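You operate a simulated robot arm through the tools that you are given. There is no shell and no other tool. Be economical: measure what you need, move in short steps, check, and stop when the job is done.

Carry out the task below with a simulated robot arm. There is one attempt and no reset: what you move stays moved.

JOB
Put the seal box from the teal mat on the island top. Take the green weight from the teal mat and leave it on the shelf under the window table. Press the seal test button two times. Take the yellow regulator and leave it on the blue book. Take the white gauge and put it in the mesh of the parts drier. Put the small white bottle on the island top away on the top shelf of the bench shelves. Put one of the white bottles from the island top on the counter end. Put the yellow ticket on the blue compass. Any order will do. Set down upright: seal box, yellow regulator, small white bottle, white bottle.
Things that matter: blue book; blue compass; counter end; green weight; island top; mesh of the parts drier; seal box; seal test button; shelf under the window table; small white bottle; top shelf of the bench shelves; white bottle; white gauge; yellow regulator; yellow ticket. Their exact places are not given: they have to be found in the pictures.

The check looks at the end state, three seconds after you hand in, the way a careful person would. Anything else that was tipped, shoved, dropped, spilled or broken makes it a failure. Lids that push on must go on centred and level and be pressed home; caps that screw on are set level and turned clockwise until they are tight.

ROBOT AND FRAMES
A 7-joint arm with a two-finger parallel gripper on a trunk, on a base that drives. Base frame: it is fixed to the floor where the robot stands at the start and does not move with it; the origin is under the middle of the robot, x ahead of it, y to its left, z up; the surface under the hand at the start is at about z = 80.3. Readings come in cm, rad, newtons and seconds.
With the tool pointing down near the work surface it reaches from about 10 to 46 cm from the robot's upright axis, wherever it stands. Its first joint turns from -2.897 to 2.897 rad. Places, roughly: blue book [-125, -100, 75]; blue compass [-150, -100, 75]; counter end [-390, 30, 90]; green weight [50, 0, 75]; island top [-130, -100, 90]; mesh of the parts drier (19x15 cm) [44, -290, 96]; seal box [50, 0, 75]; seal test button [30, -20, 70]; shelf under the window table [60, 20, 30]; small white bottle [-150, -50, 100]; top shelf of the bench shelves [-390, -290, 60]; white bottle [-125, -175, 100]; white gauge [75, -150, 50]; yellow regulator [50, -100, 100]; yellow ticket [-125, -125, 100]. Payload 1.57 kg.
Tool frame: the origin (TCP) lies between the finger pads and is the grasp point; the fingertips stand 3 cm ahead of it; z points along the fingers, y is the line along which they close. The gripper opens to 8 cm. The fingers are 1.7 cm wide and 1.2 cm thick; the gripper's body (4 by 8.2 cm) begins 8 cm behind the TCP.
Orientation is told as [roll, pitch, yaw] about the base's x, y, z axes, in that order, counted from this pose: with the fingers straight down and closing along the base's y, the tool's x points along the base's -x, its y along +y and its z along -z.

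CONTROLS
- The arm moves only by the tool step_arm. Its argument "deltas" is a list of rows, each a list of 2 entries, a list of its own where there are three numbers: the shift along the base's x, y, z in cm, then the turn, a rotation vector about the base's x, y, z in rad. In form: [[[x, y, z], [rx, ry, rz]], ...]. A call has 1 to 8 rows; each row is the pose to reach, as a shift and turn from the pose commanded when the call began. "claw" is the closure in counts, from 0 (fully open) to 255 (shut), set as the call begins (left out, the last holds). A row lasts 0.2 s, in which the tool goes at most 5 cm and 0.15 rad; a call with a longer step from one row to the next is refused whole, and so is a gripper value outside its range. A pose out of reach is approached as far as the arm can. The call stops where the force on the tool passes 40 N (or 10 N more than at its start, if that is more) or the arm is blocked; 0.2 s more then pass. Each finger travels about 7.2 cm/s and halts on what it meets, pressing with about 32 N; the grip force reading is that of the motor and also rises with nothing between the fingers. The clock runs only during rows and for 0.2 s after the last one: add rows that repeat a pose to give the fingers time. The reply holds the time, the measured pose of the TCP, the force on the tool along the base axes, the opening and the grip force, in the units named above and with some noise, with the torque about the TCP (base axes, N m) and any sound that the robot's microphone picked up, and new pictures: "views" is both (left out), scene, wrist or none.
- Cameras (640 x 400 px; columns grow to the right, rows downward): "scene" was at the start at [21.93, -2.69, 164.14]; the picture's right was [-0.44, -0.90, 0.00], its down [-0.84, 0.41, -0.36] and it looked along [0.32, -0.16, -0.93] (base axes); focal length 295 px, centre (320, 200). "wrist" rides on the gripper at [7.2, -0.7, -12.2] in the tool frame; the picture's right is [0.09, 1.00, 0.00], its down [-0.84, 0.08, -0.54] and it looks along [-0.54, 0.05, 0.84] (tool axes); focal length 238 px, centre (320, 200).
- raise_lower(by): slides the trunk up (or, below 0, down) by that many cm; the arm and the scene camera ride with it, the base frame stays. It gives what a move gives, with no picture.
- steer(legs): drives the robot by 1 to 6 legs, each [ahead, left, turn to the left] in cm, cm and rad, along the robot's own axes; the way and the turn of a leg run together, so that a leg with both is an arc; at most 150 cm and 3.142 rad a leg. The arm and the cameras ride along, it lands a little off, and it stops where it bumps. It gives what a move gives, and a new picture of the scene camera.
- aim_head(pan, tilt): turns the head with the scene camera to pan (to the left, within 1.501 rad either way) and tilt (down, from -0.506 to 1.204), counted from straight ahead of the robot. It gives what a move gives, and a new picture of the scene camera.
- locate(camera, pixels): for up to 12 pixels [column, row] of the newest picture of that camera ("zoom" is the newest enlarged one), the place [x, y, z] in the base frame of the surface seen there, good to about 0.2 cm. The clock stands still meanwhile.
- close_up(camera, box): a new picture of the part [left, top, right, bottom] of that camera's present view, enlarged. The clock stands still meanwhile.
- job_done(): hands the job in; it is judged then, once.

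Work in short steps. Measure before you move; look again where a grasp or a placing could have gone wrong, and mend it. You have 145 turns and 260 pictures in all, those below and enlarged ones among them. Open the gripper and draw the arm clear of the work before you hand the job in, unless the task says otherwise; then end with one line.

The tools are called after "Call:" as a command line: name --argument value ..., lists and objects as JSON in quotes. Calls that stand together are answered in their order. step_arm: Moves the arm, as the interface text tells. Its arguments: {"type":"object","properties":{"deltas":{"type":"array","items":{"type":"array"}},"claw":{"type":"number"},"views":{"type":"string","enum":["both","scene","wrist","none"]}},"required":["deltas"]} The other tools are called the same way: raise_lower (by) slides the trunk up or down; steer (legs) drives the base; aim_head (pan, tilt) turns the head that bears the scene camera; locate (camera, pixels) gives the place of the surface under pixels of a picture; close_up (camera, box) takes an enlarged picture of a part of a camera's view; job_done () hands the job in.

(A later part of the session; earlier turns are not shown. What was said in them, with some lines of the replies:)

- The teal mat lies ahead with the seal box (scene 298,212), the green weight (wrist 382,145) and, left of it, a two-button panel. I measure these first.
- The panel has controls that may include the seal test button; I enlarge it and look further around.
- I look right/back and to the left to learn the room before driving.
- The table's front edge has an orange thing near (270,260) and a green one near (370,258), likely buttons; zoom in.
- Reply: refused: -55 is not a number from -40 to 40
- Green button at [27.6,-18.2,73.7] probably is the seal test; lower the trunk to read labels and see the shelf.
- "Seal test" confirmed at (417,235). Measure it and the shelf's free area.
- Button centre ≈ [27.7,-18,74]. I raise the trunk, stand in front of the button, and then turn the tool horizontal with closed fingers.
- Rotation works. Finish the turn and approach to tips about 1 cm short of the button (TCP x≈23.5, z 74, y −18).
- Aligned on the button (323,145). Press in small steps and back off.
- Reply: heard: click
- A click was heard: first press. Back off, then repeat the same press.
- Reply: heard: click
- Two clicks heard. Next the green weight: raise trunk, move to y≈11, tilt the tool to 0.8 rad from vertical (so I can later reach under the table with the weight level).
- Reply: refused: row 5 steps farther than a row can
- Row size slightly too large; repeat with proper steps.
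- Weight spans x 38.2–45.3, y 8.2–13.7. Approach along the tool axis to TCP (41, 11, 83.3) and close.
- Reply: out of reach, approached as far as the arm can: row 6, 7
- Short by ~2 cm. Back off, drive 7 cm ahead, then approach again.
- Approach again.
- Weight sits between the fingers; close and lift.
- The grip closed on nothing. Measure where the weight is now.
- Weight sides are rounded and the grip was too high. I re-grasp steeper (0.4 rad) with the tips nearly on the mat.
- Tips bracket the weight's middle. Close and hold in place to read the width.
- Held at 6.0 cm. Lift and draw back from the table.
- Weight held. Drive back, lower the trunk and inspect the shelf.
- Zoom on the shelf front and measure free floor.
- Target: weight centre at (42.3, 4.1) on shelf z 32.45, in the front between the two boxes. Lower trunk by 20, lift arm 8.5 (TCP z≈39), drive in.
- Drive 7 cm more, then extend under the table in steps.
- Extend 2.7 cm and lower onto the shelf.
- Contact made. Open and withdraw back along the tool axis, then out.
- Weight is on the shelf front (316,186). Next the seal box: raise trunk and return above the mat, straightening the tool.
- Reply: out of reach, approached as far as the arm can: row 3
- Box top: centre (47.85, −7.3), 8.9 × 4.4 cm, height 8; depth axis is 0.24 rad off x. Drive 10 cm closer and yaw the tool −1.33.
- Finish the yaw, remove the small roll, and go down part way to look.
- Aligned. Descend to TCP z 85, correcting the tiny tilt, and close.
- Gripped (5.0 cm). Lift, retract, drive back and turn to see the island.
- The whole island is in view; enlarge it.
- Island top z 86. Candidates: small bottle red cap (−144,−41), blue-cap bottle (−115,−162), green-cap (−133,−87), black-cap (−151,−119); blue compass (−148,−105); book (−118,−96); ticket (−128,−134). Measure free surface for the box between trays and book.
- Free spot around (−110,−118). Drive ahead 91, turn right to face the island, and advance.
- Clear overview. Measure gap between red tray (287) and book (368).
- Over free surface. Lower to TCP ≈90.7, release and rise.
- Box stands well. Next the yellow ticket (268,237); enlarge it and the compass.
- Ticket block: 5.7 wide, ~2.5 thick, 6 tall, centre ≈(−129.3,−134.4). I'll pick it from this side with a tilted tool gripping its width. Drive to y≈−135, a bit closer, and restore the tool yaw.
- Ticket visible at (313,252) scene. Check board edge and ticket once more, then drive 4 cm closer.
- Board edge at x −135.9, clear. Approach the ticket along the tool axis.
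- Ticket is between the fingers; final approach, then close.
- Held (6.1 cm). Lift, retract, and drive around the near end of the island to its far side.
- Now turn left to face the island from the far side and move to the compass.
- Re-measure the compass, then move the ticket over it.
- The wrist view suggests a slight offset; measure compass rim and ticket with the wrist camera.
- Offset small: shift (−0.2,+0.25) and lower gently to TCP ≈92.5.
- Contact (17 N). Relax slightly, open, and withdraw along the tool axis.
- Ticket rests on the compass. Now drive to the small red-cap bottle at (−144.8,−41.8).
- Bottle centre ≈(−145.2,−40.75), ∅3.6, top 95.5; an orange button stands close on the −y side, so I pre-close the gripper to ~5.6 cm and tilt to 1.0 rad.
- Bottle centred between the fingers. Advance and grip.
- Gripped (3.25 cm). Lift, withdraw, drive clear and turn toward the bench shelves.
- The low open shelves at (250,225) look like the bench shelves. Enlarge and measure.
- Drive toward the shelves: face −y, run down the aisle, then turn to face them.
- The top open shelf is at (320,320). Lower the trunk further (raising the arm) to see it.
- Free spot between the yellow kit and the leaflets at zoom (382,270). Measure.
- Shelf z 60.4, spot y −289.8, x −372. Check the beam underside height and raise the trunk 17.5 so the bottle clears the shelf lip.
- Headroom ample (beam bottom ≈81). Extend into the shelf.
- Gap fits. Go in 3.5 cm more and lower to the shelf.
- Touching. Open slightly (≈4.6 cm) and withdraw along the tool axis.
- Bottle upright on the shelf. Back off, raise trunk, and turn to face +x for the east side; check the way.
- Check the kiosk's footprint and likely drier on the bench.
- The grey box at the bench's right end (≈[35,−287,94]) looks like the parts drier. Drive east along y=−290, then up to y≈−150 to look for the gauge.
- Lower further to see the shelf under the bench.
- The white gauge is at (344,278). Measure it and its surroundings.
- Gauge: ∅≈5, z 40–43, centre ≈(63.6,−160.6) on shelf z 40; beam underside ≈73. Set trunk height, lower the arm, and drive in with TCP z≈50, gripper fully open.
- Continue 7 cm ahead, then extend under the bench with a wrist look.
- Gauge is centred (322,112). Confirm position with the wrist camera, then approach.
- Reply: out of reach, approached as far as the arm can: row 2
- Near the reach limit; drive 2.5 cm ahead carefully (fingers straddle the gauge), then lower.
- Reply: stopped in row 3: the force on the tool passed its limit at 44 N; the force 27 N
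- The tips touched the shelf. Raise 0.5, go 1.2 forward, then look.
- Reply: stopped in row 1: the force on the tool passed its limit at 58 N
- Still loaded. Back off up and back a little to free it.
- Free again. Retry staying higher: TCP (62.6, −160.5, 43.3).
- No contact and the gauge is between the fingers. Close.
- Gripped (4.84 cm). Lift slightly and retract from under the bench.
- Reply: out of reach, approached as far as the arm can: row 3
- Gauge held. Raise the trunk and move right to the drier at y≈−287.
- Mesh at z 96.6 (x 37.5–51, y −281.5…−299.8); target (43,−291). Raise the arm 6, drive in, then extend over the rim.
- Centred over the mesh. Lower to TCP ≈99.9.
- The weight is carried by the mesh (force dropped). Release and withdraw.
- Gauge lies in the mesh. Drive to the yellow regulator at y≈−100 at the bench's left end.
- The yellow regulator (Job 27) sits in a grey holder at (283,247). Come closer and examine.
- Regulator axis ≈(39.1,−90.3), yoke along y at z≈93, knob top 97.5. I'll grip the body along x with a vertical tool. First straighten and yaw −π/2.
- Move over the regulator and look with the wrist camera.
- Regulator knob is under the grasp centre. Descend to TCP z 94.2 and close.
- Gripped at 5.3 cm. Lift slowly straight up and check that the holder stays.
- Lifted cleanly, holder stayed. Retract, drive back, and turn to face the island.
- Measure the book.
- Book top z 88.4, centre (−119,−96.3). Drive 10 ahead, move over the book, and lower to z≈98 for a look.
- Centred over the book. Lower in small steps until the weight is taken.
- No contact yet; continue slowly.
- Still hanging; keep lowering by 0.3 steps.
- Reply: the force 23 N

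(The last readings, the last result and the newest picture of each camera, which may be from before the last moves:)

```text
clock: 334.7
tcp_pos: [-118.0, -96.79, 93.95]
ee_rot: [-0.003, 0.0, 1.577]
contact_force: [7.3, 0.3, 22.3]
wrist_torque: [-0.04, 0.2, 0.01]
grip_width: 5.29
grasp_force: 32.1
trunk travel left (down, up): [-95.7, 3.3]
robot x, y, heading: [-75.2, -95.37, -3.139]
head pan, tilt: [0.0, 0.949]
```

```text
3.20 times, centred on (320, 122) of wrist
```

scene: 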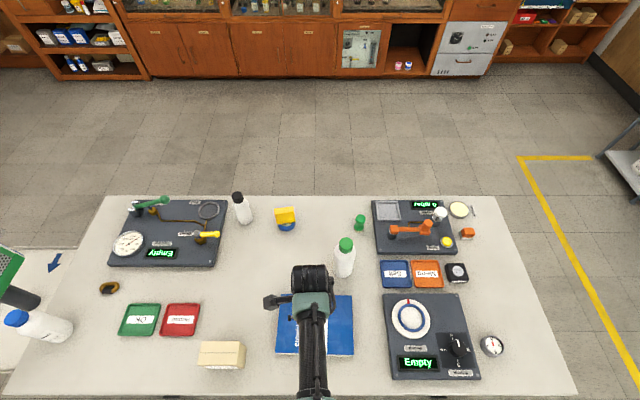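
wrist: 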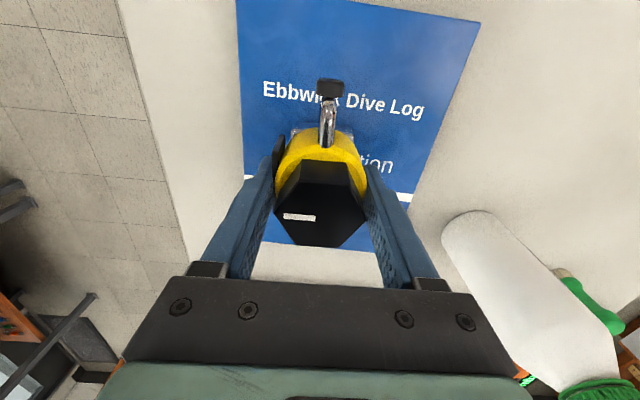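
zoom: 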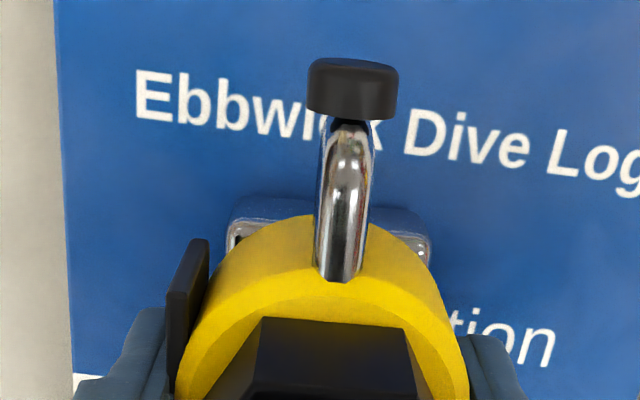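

Contact (22 N) at z≈94. Relax a touch, release, and rise straight.

Call:
step_arm --deltas '[[[0, 0, 0.2], [0, 0, 0]], [[0, 0, 0.2], [0, 0, 0]]]' --views "none"

Call:
step_arm --deltas '[[[0, 0, 0], [0, 0, 0]], [[0, 0, 0], [0, 0, 0]], [[0, 0, 0], [0, 0, 0]], [[0, 0, 3], [0, 0, 0]], [[0, 0, 7], [0, 0, 0]], [[0, 0, 11], [0, 0, 0]], [[4, 0, 13], [0, 0, 0]], [[8, 0, 13], [0, 0, 0]]]' --claw 0 --views "both"

```text
clock: 335.3
tcp_pos: [-117.98, -96.87, 94.04]
ee_rot: [-0.007, -0.002, 1.577]
contact_force: [-0.6, 0.6, 11.2]
wrist_torque: [-0.09, 0.41, 0.01]
grip_width: 5.27
grasp_force: 32.1
trunk travel left (down, up): [-95.7, 3.3]
robot x, y, heading: [-75.42, -95.45, -3.14]
head pan, tilt: [0.0, 0.949]
```

```text
clock: 337.1
tcp_pos: [-109.9, -96.83, 106.86]
ee_rot: [-0.009, -0.001, 1.577]
contact_force: [0.8, -0.3, -1.2]
wrist_torque: [-0.01, 0.03, 0.01]
grip_width: 8.01
grasp_force: 0.1
trunk travel left (down, up): [-95.7, 3.3]
robot x, y, heading: [-75.77, -95.24, -3.141]
head pan, tilt: [0.0, 0.949]
```

scene: 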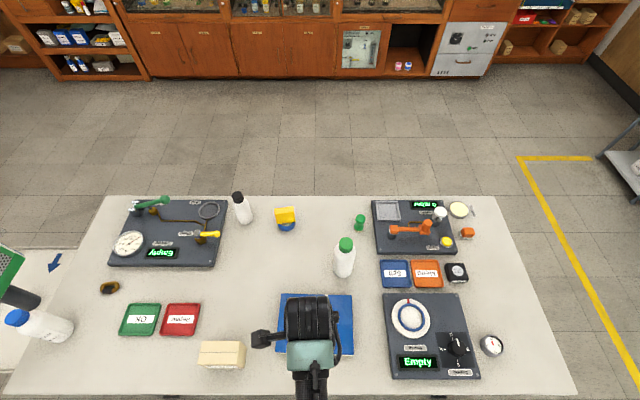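
wrist: 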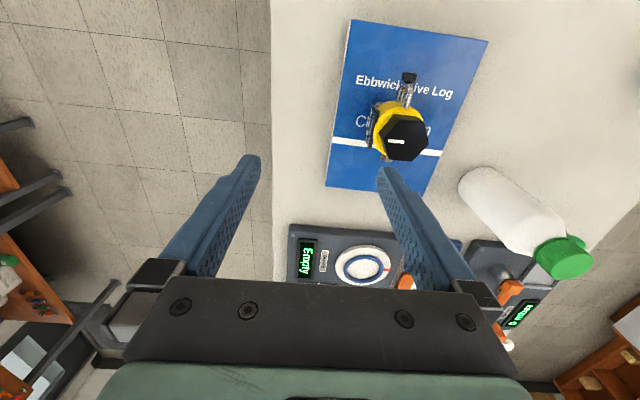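

Regulator is upright on the book. Next the blue-cap bottle at (−117,−164): drive sideways part way and look.

Call:
step_arm --deltas '[[[4, 0, 0.5], [0, 0, 0]], [[6, 0, 1], [0, 0, 0]]]' --views "none"

Call:
steer --legs '[[0, 50, 0]]'

Call:
locate --camera "scene" --pixels '[[200, 290], [185, 300], [215, 285], [150, 330]]'

```text
clock: 337.7
tcp_pos: [-104.0, -96.79, 107.83]
ee_rot: [-0.012, 0.002, 1.577]
contact_force: [0.8, 0.6, 1.4]
wrist_torque: [-0.01, 0.0, -0.01]
grip_width: 7.98
grasp_force: 0.0
trunk travel left (down, up): [-95.7, 3.3]
robot x, y, heading: [-75.33, -95.41, -3.141]
head pan, tilt: [0.0, 0.949]
```

```text
clock: 340.6
tcp_pos: [-103.88, -146.42, 107.96]
ee_rot: [-0.01, 0.003, 1.583]
contact_force: [-0.9, -0.2, 0.8]
wrist_torque: [0.0, 0.01, -0.01]
grip_width: 8.0
grasp_force: 0.1
trunk travel left (down, up): [-95.7, 3.3]
robot x, y, heading: [-75.28, -144.99, -3.135]
head pan, tilt: [0.0, 0.949]
```

scene: 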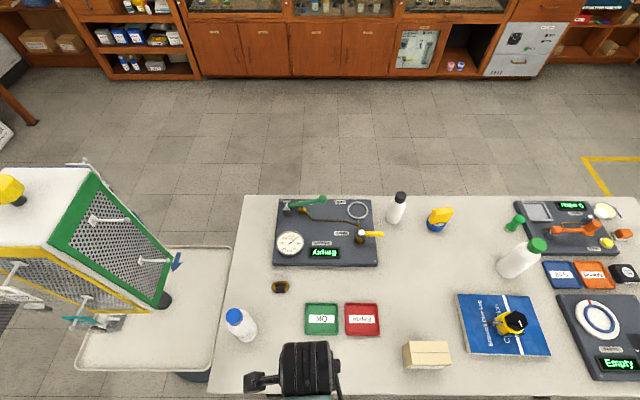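

```text
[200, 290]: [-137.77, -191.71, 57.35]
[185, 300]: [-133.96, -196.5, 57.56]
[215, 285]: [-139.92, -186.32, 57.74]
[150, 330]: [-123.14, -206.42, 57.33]
```

Locate the bottle's cap and body.

Call:
close_up --camera "scene" --box '[190, 285, 286, 345]'

Call:
locate --camera "zoom" --pixels '[[295, 170], [290, 210], [265, 205], [325, 200], [300, 240], [380, 330], [300, 320], [355, 360]]'

```text
6.67 times, centred on (238, 315) of scene
```

zoom: 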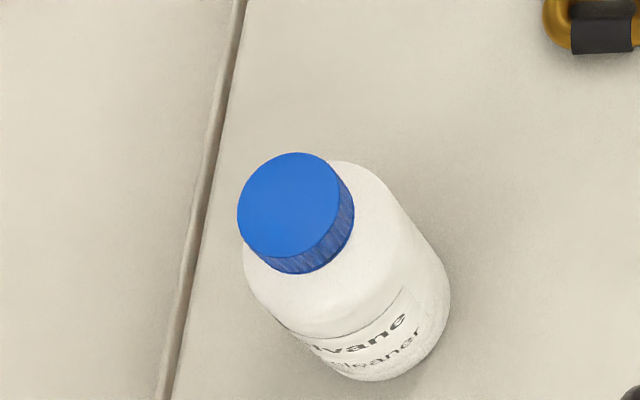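

```text
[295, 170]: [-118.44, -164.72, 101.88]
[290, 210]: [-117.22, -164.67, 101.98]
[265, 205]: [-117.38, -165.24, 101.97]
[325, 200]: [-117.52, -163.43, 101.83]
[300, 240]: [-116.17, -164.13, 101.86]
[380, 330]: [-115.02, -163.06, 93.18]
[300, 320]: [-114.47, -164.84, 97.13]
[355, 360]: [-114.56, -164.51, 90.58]
```

Bottle axis (−117.3,−164.6), body ∅≈5.6, cap top 102. I'll grip the body vertically at z≈95.5. Drive left 18.

Call:
steer --legs '[[0, 17.8, 0]]'

Call:
step_arm --deltas '[[[0, 0, 1], [0, 0, 0]], [[-4, 0, 1.5], [0, 0, 0]], [[-6, 0, 1.5], [0, 0, 0]]]' --views "wrist"

```text
clock: 342.1
tcp_pos: [-103.77, -164.24, 107.99]
ee_rot: [-0.009, 0.002, 1.585]
contact_force: [-0.3, -0.5, -0.1]
wrist_torque: [0.01, -0.02, -0.01]
grip_width: 8.03
grasp_force: 0.1
trunk travel left (down, up): [-95.7, 3.3]
robot x, y, heading: [-75.45, -162.24, -3.135]
head pan, tilt: [0.0, 0.949]
```

scene: 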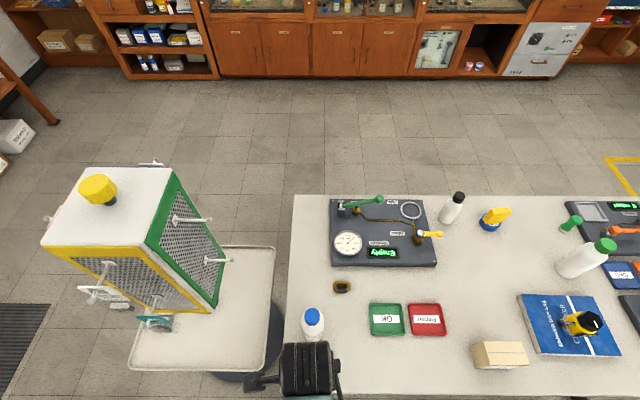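

```text
clock: 342.9
tcp_pos: [-109.83, -164.35, 109.47]
ee_rot: [-0.01, -0.001, 1.584]
contact_force: [-0.1, -0.4, 0.3]
wrist_torque: [-0.02, -0.02, 0.0]
grip_width: 8.0
grasp_force: 0.2
trunk travel left (down, up): [-95.7, 3.3]
robot x, y, heading: [-75.25, -162.22, -3.131]
head pan, tilt: [0.0, 0.949]
```

wrist: 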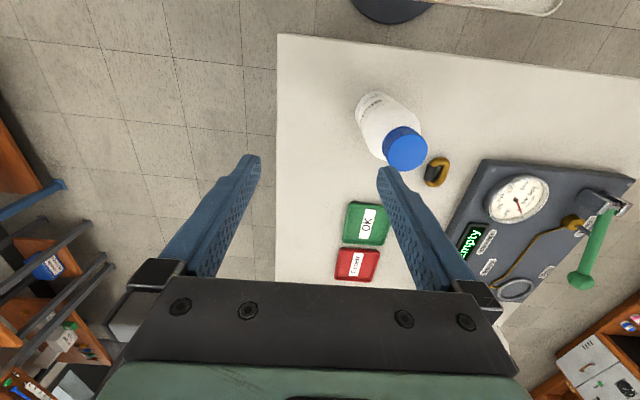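

Move above the bottle and check alignment.

Call:
step_arm --deltas '[[[-4, -0.1, 0], [0, 0, 0]], [[-7.5, -0.2, 0], [0, 0, 0]], [[-7.5, -0.2, -1], [0, 0, 0]]]' --views "wrist"

Call:
locate --camera "wrist" --pixels '[[320, 150], [300, 145], [340, 145], [320, 165]]'

```text
clock: 343.7
tcp_pos: [-117.16, -164.43, 108.44]
ee_rot: [-0.009, 0.0, 1.585]
contact_force: [0.3, -0.4, 1.1]
wrist_torque: [0.03, 0.02, 0.0]
grip_width: 8.01
grasp_force: 0.0
trunk travel left (down, up): [-95.7, 3.3]
robot x, y, heading: [-75.48, -162.53, -3.129]
head pan, tilt: [0.0, 0.949]
```

wrist: 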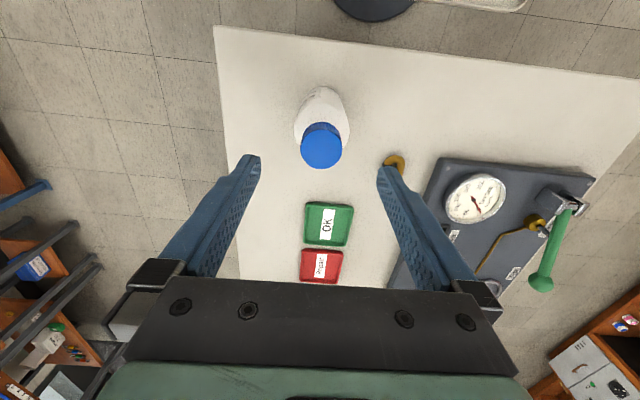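

```text
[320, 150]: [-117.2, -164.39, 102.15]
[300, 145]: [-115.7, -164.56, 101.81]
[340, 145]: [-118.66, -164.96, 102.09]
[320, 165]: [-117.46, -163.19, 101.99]
```

Aligned. Descend to TCP z≈95.7 and close.

Call:
step_arm --deltas '[[[0, -0.15, -4], [0, 0, 0]], [[0, -0.15, -8], [0, 0, 0]], [[0, -0.15, -11], [0, 0, 0]], [[0, -0.15, -12.7], [0, 0, 0]], [[0, -0.15, -12.7], [0, 0, 0]]]' --views "none"

Call:
step_arm --deltas '[[[0, 0, 0], [0, 0, 0]], [[0, 0, 0], [0, 0, 0]], [[0, 0, 0], [0, 0, 0]], [[0, 0, 0], [0, 0, 0]]]' --claw 255 --views "wrist"

```text
clock: 344.9
tcp_pos: [-117.28, -164.58, 95.79]
ee_rot: [-0.011, 0.001, 1.584]
contact_force: [0.5, 0.1, -0.5]
wrist_torque: [0.0, 0.01, 0.01]
grip_width: 8.0
grasp_force: 0.1
trunk travel left (down, up): [-95.7, 3.3]
robot x, y, heading: [-75.54, -162.78, -3.127]
head pan, tilt: [0.0, 0.949]
```

```text
clock: 345.9
tcp_pos: [-117.24, -164.6, 95.92]
ee_rot: [-0.008, 0.001, 1.585]
contact_force: [-2.0, 0.0, 0.7]
wrist_torque: [-0.01, 0.19, 0.02]
grip_width: 5.45
grasp_force: 31.8
trunk travel left (down, up): [-95.7, 3.3]
robot x, y, heading: [-75.33, -162.51, -3.133]
head pan, tilt: [0.0, 0.949]
```

wrist: 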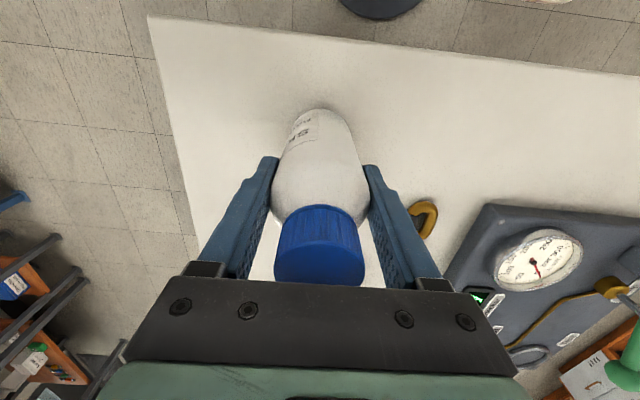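

Gripped. Lift, retract, and drive around the island's near end toward the counter end.

Call:
step_arm --deltas '[[[0, 0, 4], [0, 0, 0]], [[0, 0, 8], [0, 0, 0]], [[1, 0, 12], [0, 0, 0]], [[5, 0, 13], [0, 0, 0]], [[9, 0, 13], [0, 0, 0]]]' --views "wrist"

Call:
steer --legs '[[-18, 0, 0], [0, -100, 0], [0, -72, 0], [120, 0, 0], [80, 0, 0]]'

Call:
aim_head --pan 0 --tilt 0.55

```text
clock: 347.1
tcp_pos: [-108.27, -164.63, 108.89]
ee_rot: [-0.011, -0.001, 1.585]
contact_force: [1.9, 0.0, -3.4]
wrist_torque: [-0.01, -0.01, 0.01]
grip_width: 5.45
grasp_force: 32.0
trunk travel left (down, up): [-95.7, 3.3]
robot x, y, heading: [-75.54, -162.06, -3.126]
head pan, tilt: [0.0, 0.949]
```

wrist: 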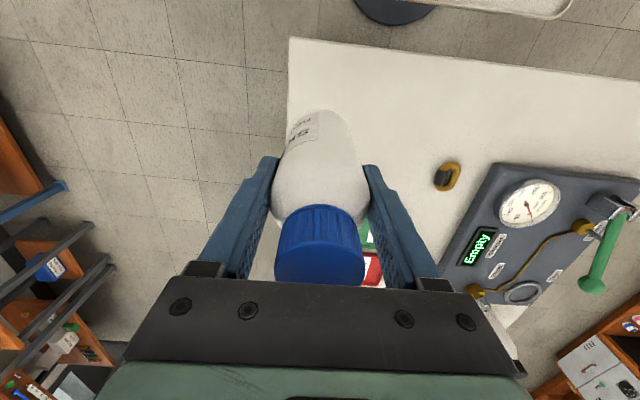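

```text
clock: 366.5
tcp_pos: [-289.04, 10.02, 108.88]
ee_rot: [-0.01, 0.0, 1.572]
contact_force: [0.5, -0.2, -2.0]
wrist_torque: [-0.02, -0.01, 0.0]
grip_width: 5.44
grasp_force: 31.6
trunk travel left (down, up): [-95.7, 3.3]
robot x, y, heading: [-256.48, 11.21, 3.132]
head pan, tilt: [0.0, 0.949]
```

scene: 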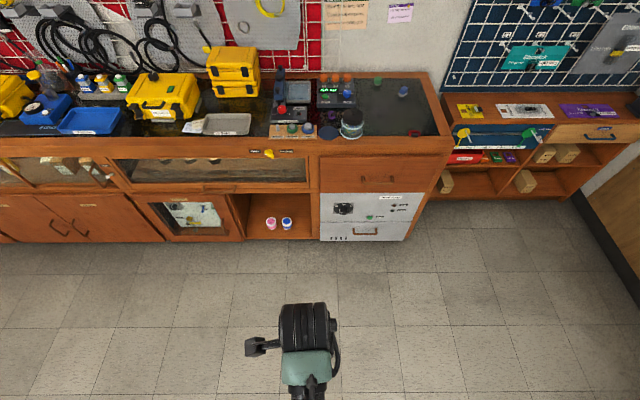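

```text
clock: 367.4
tcp_pos: [-289.13, 9.82, 108.8]
ee_rot: [-0.012, 0.0, 1.571]
contact_force: [-0.6, -0.6, -3.4]
wrist_torque: [-0.01, -0.01, 0.01]
grip_width: 5.47
grasp_force: 31.9
trunk travel left (down, up): [-95.7, 3.3]
robot x, y, heading: [-256.56, 11.74, 3.131]
head pan, tilt: [0.0, 0.55]
```

scene: 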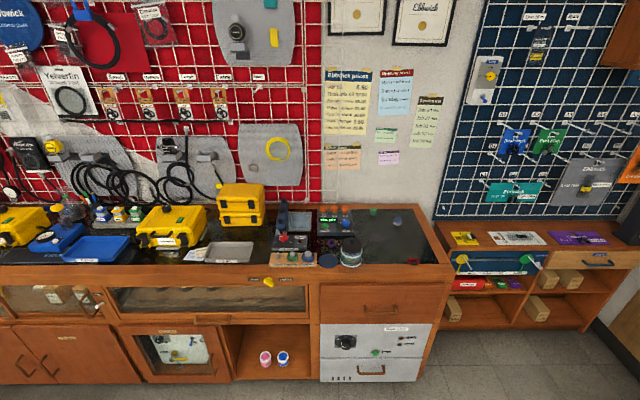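

The counter end's dark top with free area around (390,240). Enlarge and measure.

Call:
close_up --camera "scene" --box '[260, 190, 460, 315]'

Call:
locate --camera "zoom" --pixels '[[420, 120], [420, 170], [470, 150], [390, 190], [500, 120], [460, 200], [560, 240], [400, 240], [290, 190], [488, 223], [440, 95], [362, 65]]'

```text
3.20 times, centred on (360, 252) of scene
```

zoom: 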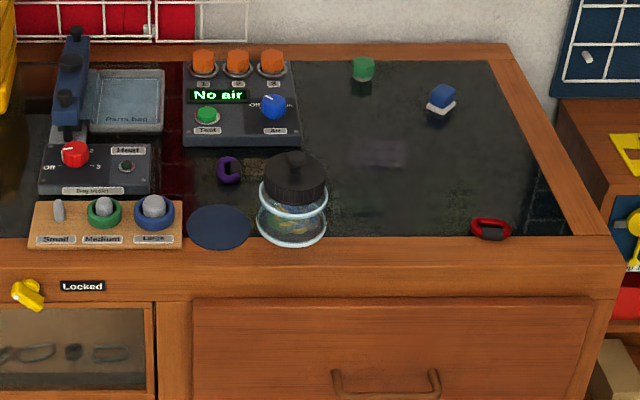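

```text
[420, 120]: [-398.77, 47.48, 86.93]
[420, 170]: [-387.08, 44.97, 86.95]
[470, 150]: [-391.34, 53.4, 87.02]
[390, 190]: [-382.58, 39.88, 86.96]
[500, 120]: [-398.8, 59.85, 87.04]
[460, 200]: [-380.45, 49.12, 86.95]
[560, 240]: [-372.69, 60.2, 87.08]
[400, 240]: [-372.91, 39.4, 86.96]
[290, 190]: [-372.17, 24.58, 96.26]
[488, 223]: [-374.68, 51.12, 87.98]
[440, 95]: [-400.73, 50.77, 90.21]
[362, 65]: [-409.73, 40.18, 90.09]
```

Free surface z 87 near (−385,44). Drive: ahead 60, right 34, ahead 26.

Call:
steer --legs '[[60, 0, 0.01], [0, -34, 0], [25, 0, 0]]'

Call:
aim_head --pan 0 --tilt 1.1

```text
clock: 374.0
tcp_pos: [-374.15, 44.4, 108.91]
ee_rot: [-0.011, 0.001, 1.573]
contact_force: [0.3, -0.6, -2.5]
wrist_torque: [0.02, -0.01, -0.03]
grip_width: 5.45
grasp_force: 31.8
trunk travel left (down, up): [-95.7, 3.3]
robot x, y, heading: [-341.31, 46.29, 3.138]
head pan, tilt: [0.0, 0.55]
```

scene: 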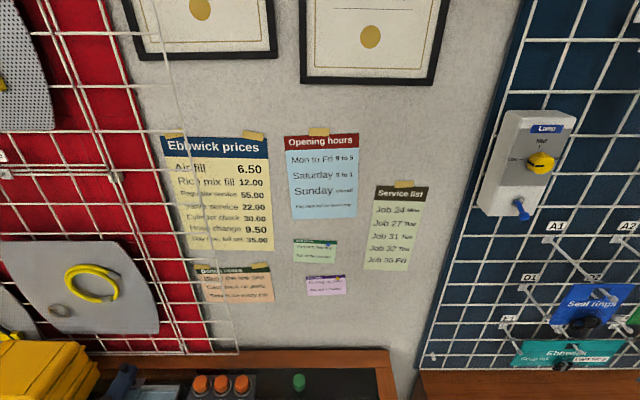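

```text
clock: 375.0
tcp_pos: [-374.21, 44.42, 108.88]
ee_rot: [-0.011, 0.0, 1.573]
contact_force: [-0.4, 0.8, -3.0]
wrist_torque: [0.03, 0.01, 0.03]
grip_width: 5.45
grasp_force: 32.1
trunk travel left (down, up): [-95.7, 3.3]
robot x, y, heading: [-341.26, 46.29, 3.136]
head pan, tilt: [0.0, 1.1]
```

scene: 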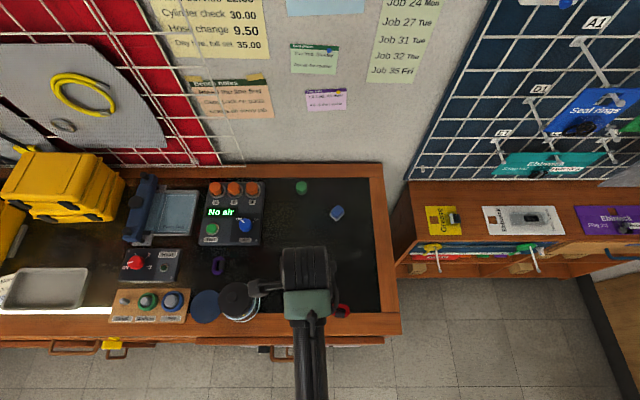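

Clear. Extend 11.5 and lower to TCP ≈97.5, then look.

Call:
step_arm --deltas '[[[-4, 0, 0], [0, 0, 0]], [[-8, 0, 0], [0, 0, 0]], [[-11.5, 0, -2], [0, 0, 0]], [[-11.5, 0, -6], [0, 0, 0]], [[-11.5, 0, -10], [0, 0, 0]], [[-11.5, 0, -11], [0, 0, 0]]]' --views "both"

```text
clock: 376.4
tcp_pos: [-385.71, 44.28, 97.84]
ee_rot: [-0.011, 0.0, 1.572]
contact_force: [-0.1, 0.3, -2.8]
wrist_torque: [0.0, 0.01, -0.01]
grip_width: 5.47
grasp_force: 32.1
trunk travel left (down, up): [-95.7, 3.3]
robot x, y, heading: [-341.51, 46.53, 3.14]
head pan, tilt: [0.0, 1.1]
```

scene: 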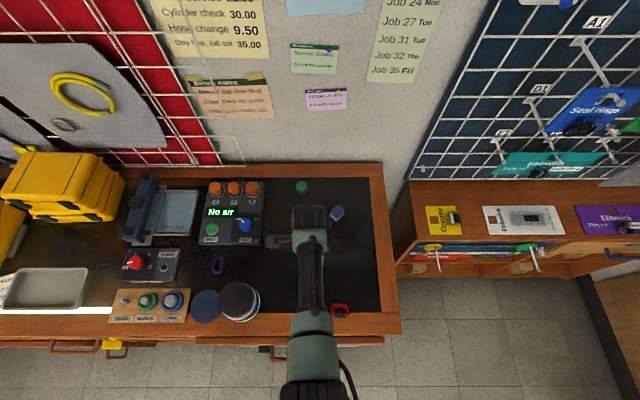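
wrist: 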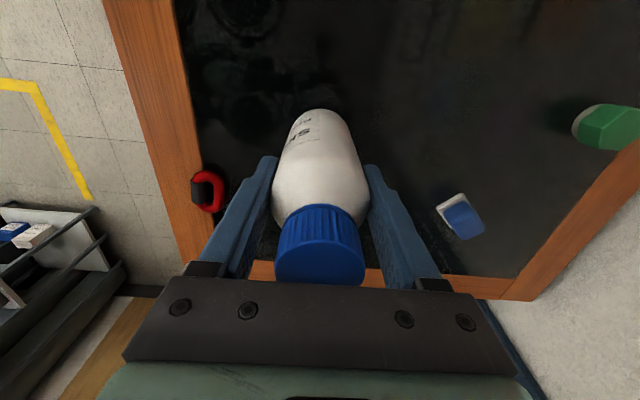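

Lower the last centimetre in small steps until contact.

Call:
step_arm --deltas '[[[0, 0, -0.5], [0, 0, 0]], [[0, 0, -0.8], [0, 0, 0]], [[0, 0, -1.05], [0, 0, 0]], [[0, 0, -1.15], [0, 0, 0]], [[0, 0, -1.15], [0, 0, 0]]]' --views "none"

```text
clock: 377.6
tcp_pos: [-385.76, 44.46, 96.79]
ee_rot: [-0.007, 0.001, 1.573]
contact_force: [3.3, -0.7, 14.0]
wrist_torque: [-0.07, 0.08, 0.02]
grip_width: 5.46
grasp_force: 32.4
trunk travel left (down, up): [-95.7, 3.3]
robot x, y, heading: [-341.42, 46.18, 3.14]
head pan, tilt: [0.0, 1.1]
```

Contact. Release and rise straight up past the cap, then withdraw.

Call:
step_arm --deltas '[[[0, 0, 0.1], [0, 0, 0]], [[0, 0, 0.1], [0, 0, 0]], [[0, 0, 0.1], [0, 0, 0]], [[0, 0, 3], [0, 0, 0]], [[0, 0, 7], [0, 0, 0]], [[0, 0, 11], [0, 0, 0]], [[0, 0, 13], [0, 0, 0]]]' --claw 0 --views "wrist"

Call:
step_arm --deltas '[[[4, 0, 0], [0, 0, 0]], [[8, 0, 0], [0, 0, 0]], [[12, 0, 0], [0, 0, 0]], [[16, 0, 0], [0, 0, 0]]]' --views "none"

Call:
steer --legs '[[-30, 0, 0]]'

Call:
aim_head --pan 0 --tilt 0.8

```text
clock: 379.2
tcp_pos: [-385.6, 44.42, 109.56]
ee_rot: [-0.011, -0.001, 1.571]
contact_force: [0.6, 0.7, -0.1]
wrist_torque: [-0.02, 0.02, 0.02]
grip_width: 7.98
grasp_force: 0.1
trunk travel left (down, up): [-95.7, 3.3]
robot x, y, heading: [-341.18, 46.34, 3.139]
head pan, tilt: [0.0, 1.1]
```

wrist: 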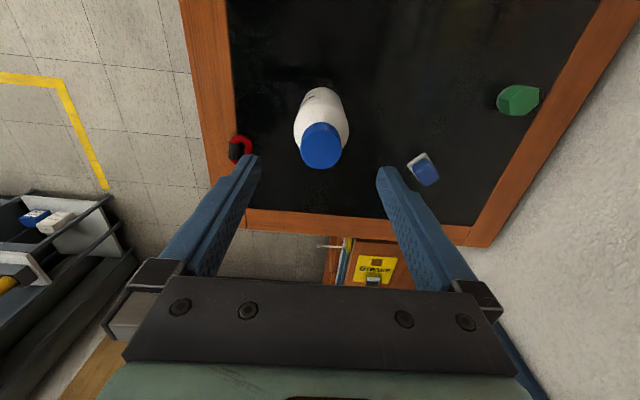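

```text
clock: 380.2
tcp_pos: [-369.67, 44.36, 109.78]
ee_rot: [-0.008, 0.0, 1.573]
contact_force: [-0.6, -0.4, 0.1]
wrist_torque: [0.02, 0.01, 0.01]
grip_width: 8.01
grasp_force: 0.0
trunk travel left (down, up): [-95.7, 3.3]
robot x, y, heading: [-341.15, 46.2, 3.132]
head pan, tilt: [0.0, 1.1]
```

```text
clock: 382.2
tcp_pos: [-340.01, 44.36, 109.61]
ee_rot: [-0.01, -0.001, 1.575]
contact_force: [-0.2, 0.9, 0.8]
wrist_torque: [0.01, 0.0, 0.0]
grip_width: 7.99
grasp_force: 0.0
trunk travel left (down, up): [-95.7, 3.3]
robot x, y, heading: [-311.6, 46.05, 3.143]
head pan, tilt: [0.0, 1.1]
```

scene: 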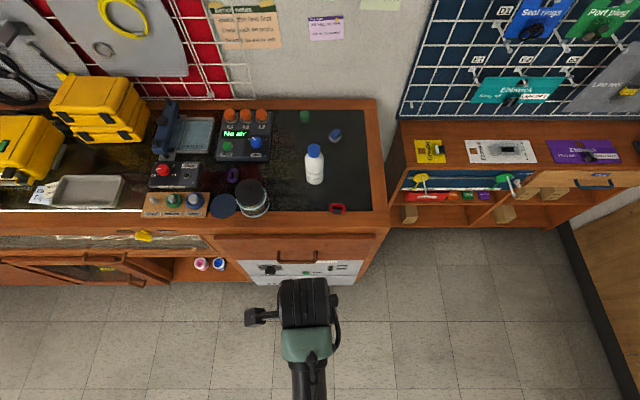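

```text
clock: 383.0
tcp_pos: [-339.98, 44.28, 109.66]
ee_rot: [-0.009, -0.001, 1.578]
contact_force: [-0.4, 0.0, 0.2]
wrist_torque: [-0.03, 0.0, 0.01]
grip_width: 7.99
grasp_force: 0.1
trunk travel left (down, up): [-95.7, 3.3]
robot x, y, heading: [-311.82, 45.91, 3.144]
head pan, tilt: [0.0, 0.799]
```

scene: 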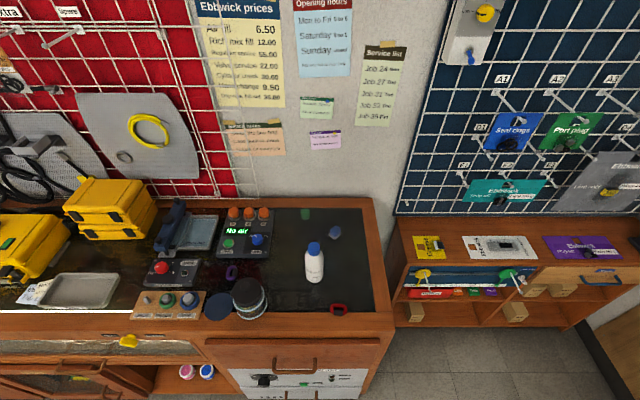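

The bottle stands upright on the counter end, and the last views showed every other item where it was placed. The arm is clear and the gripper is open, so I hand in.

Call:
job_done

```text
The job is handed in.
```

I did all eight parts of the job and handed it in: the seal test button clicked twice, and every item was where you asked in the last pictures. For the counter end I used the blue-cap white bottle.
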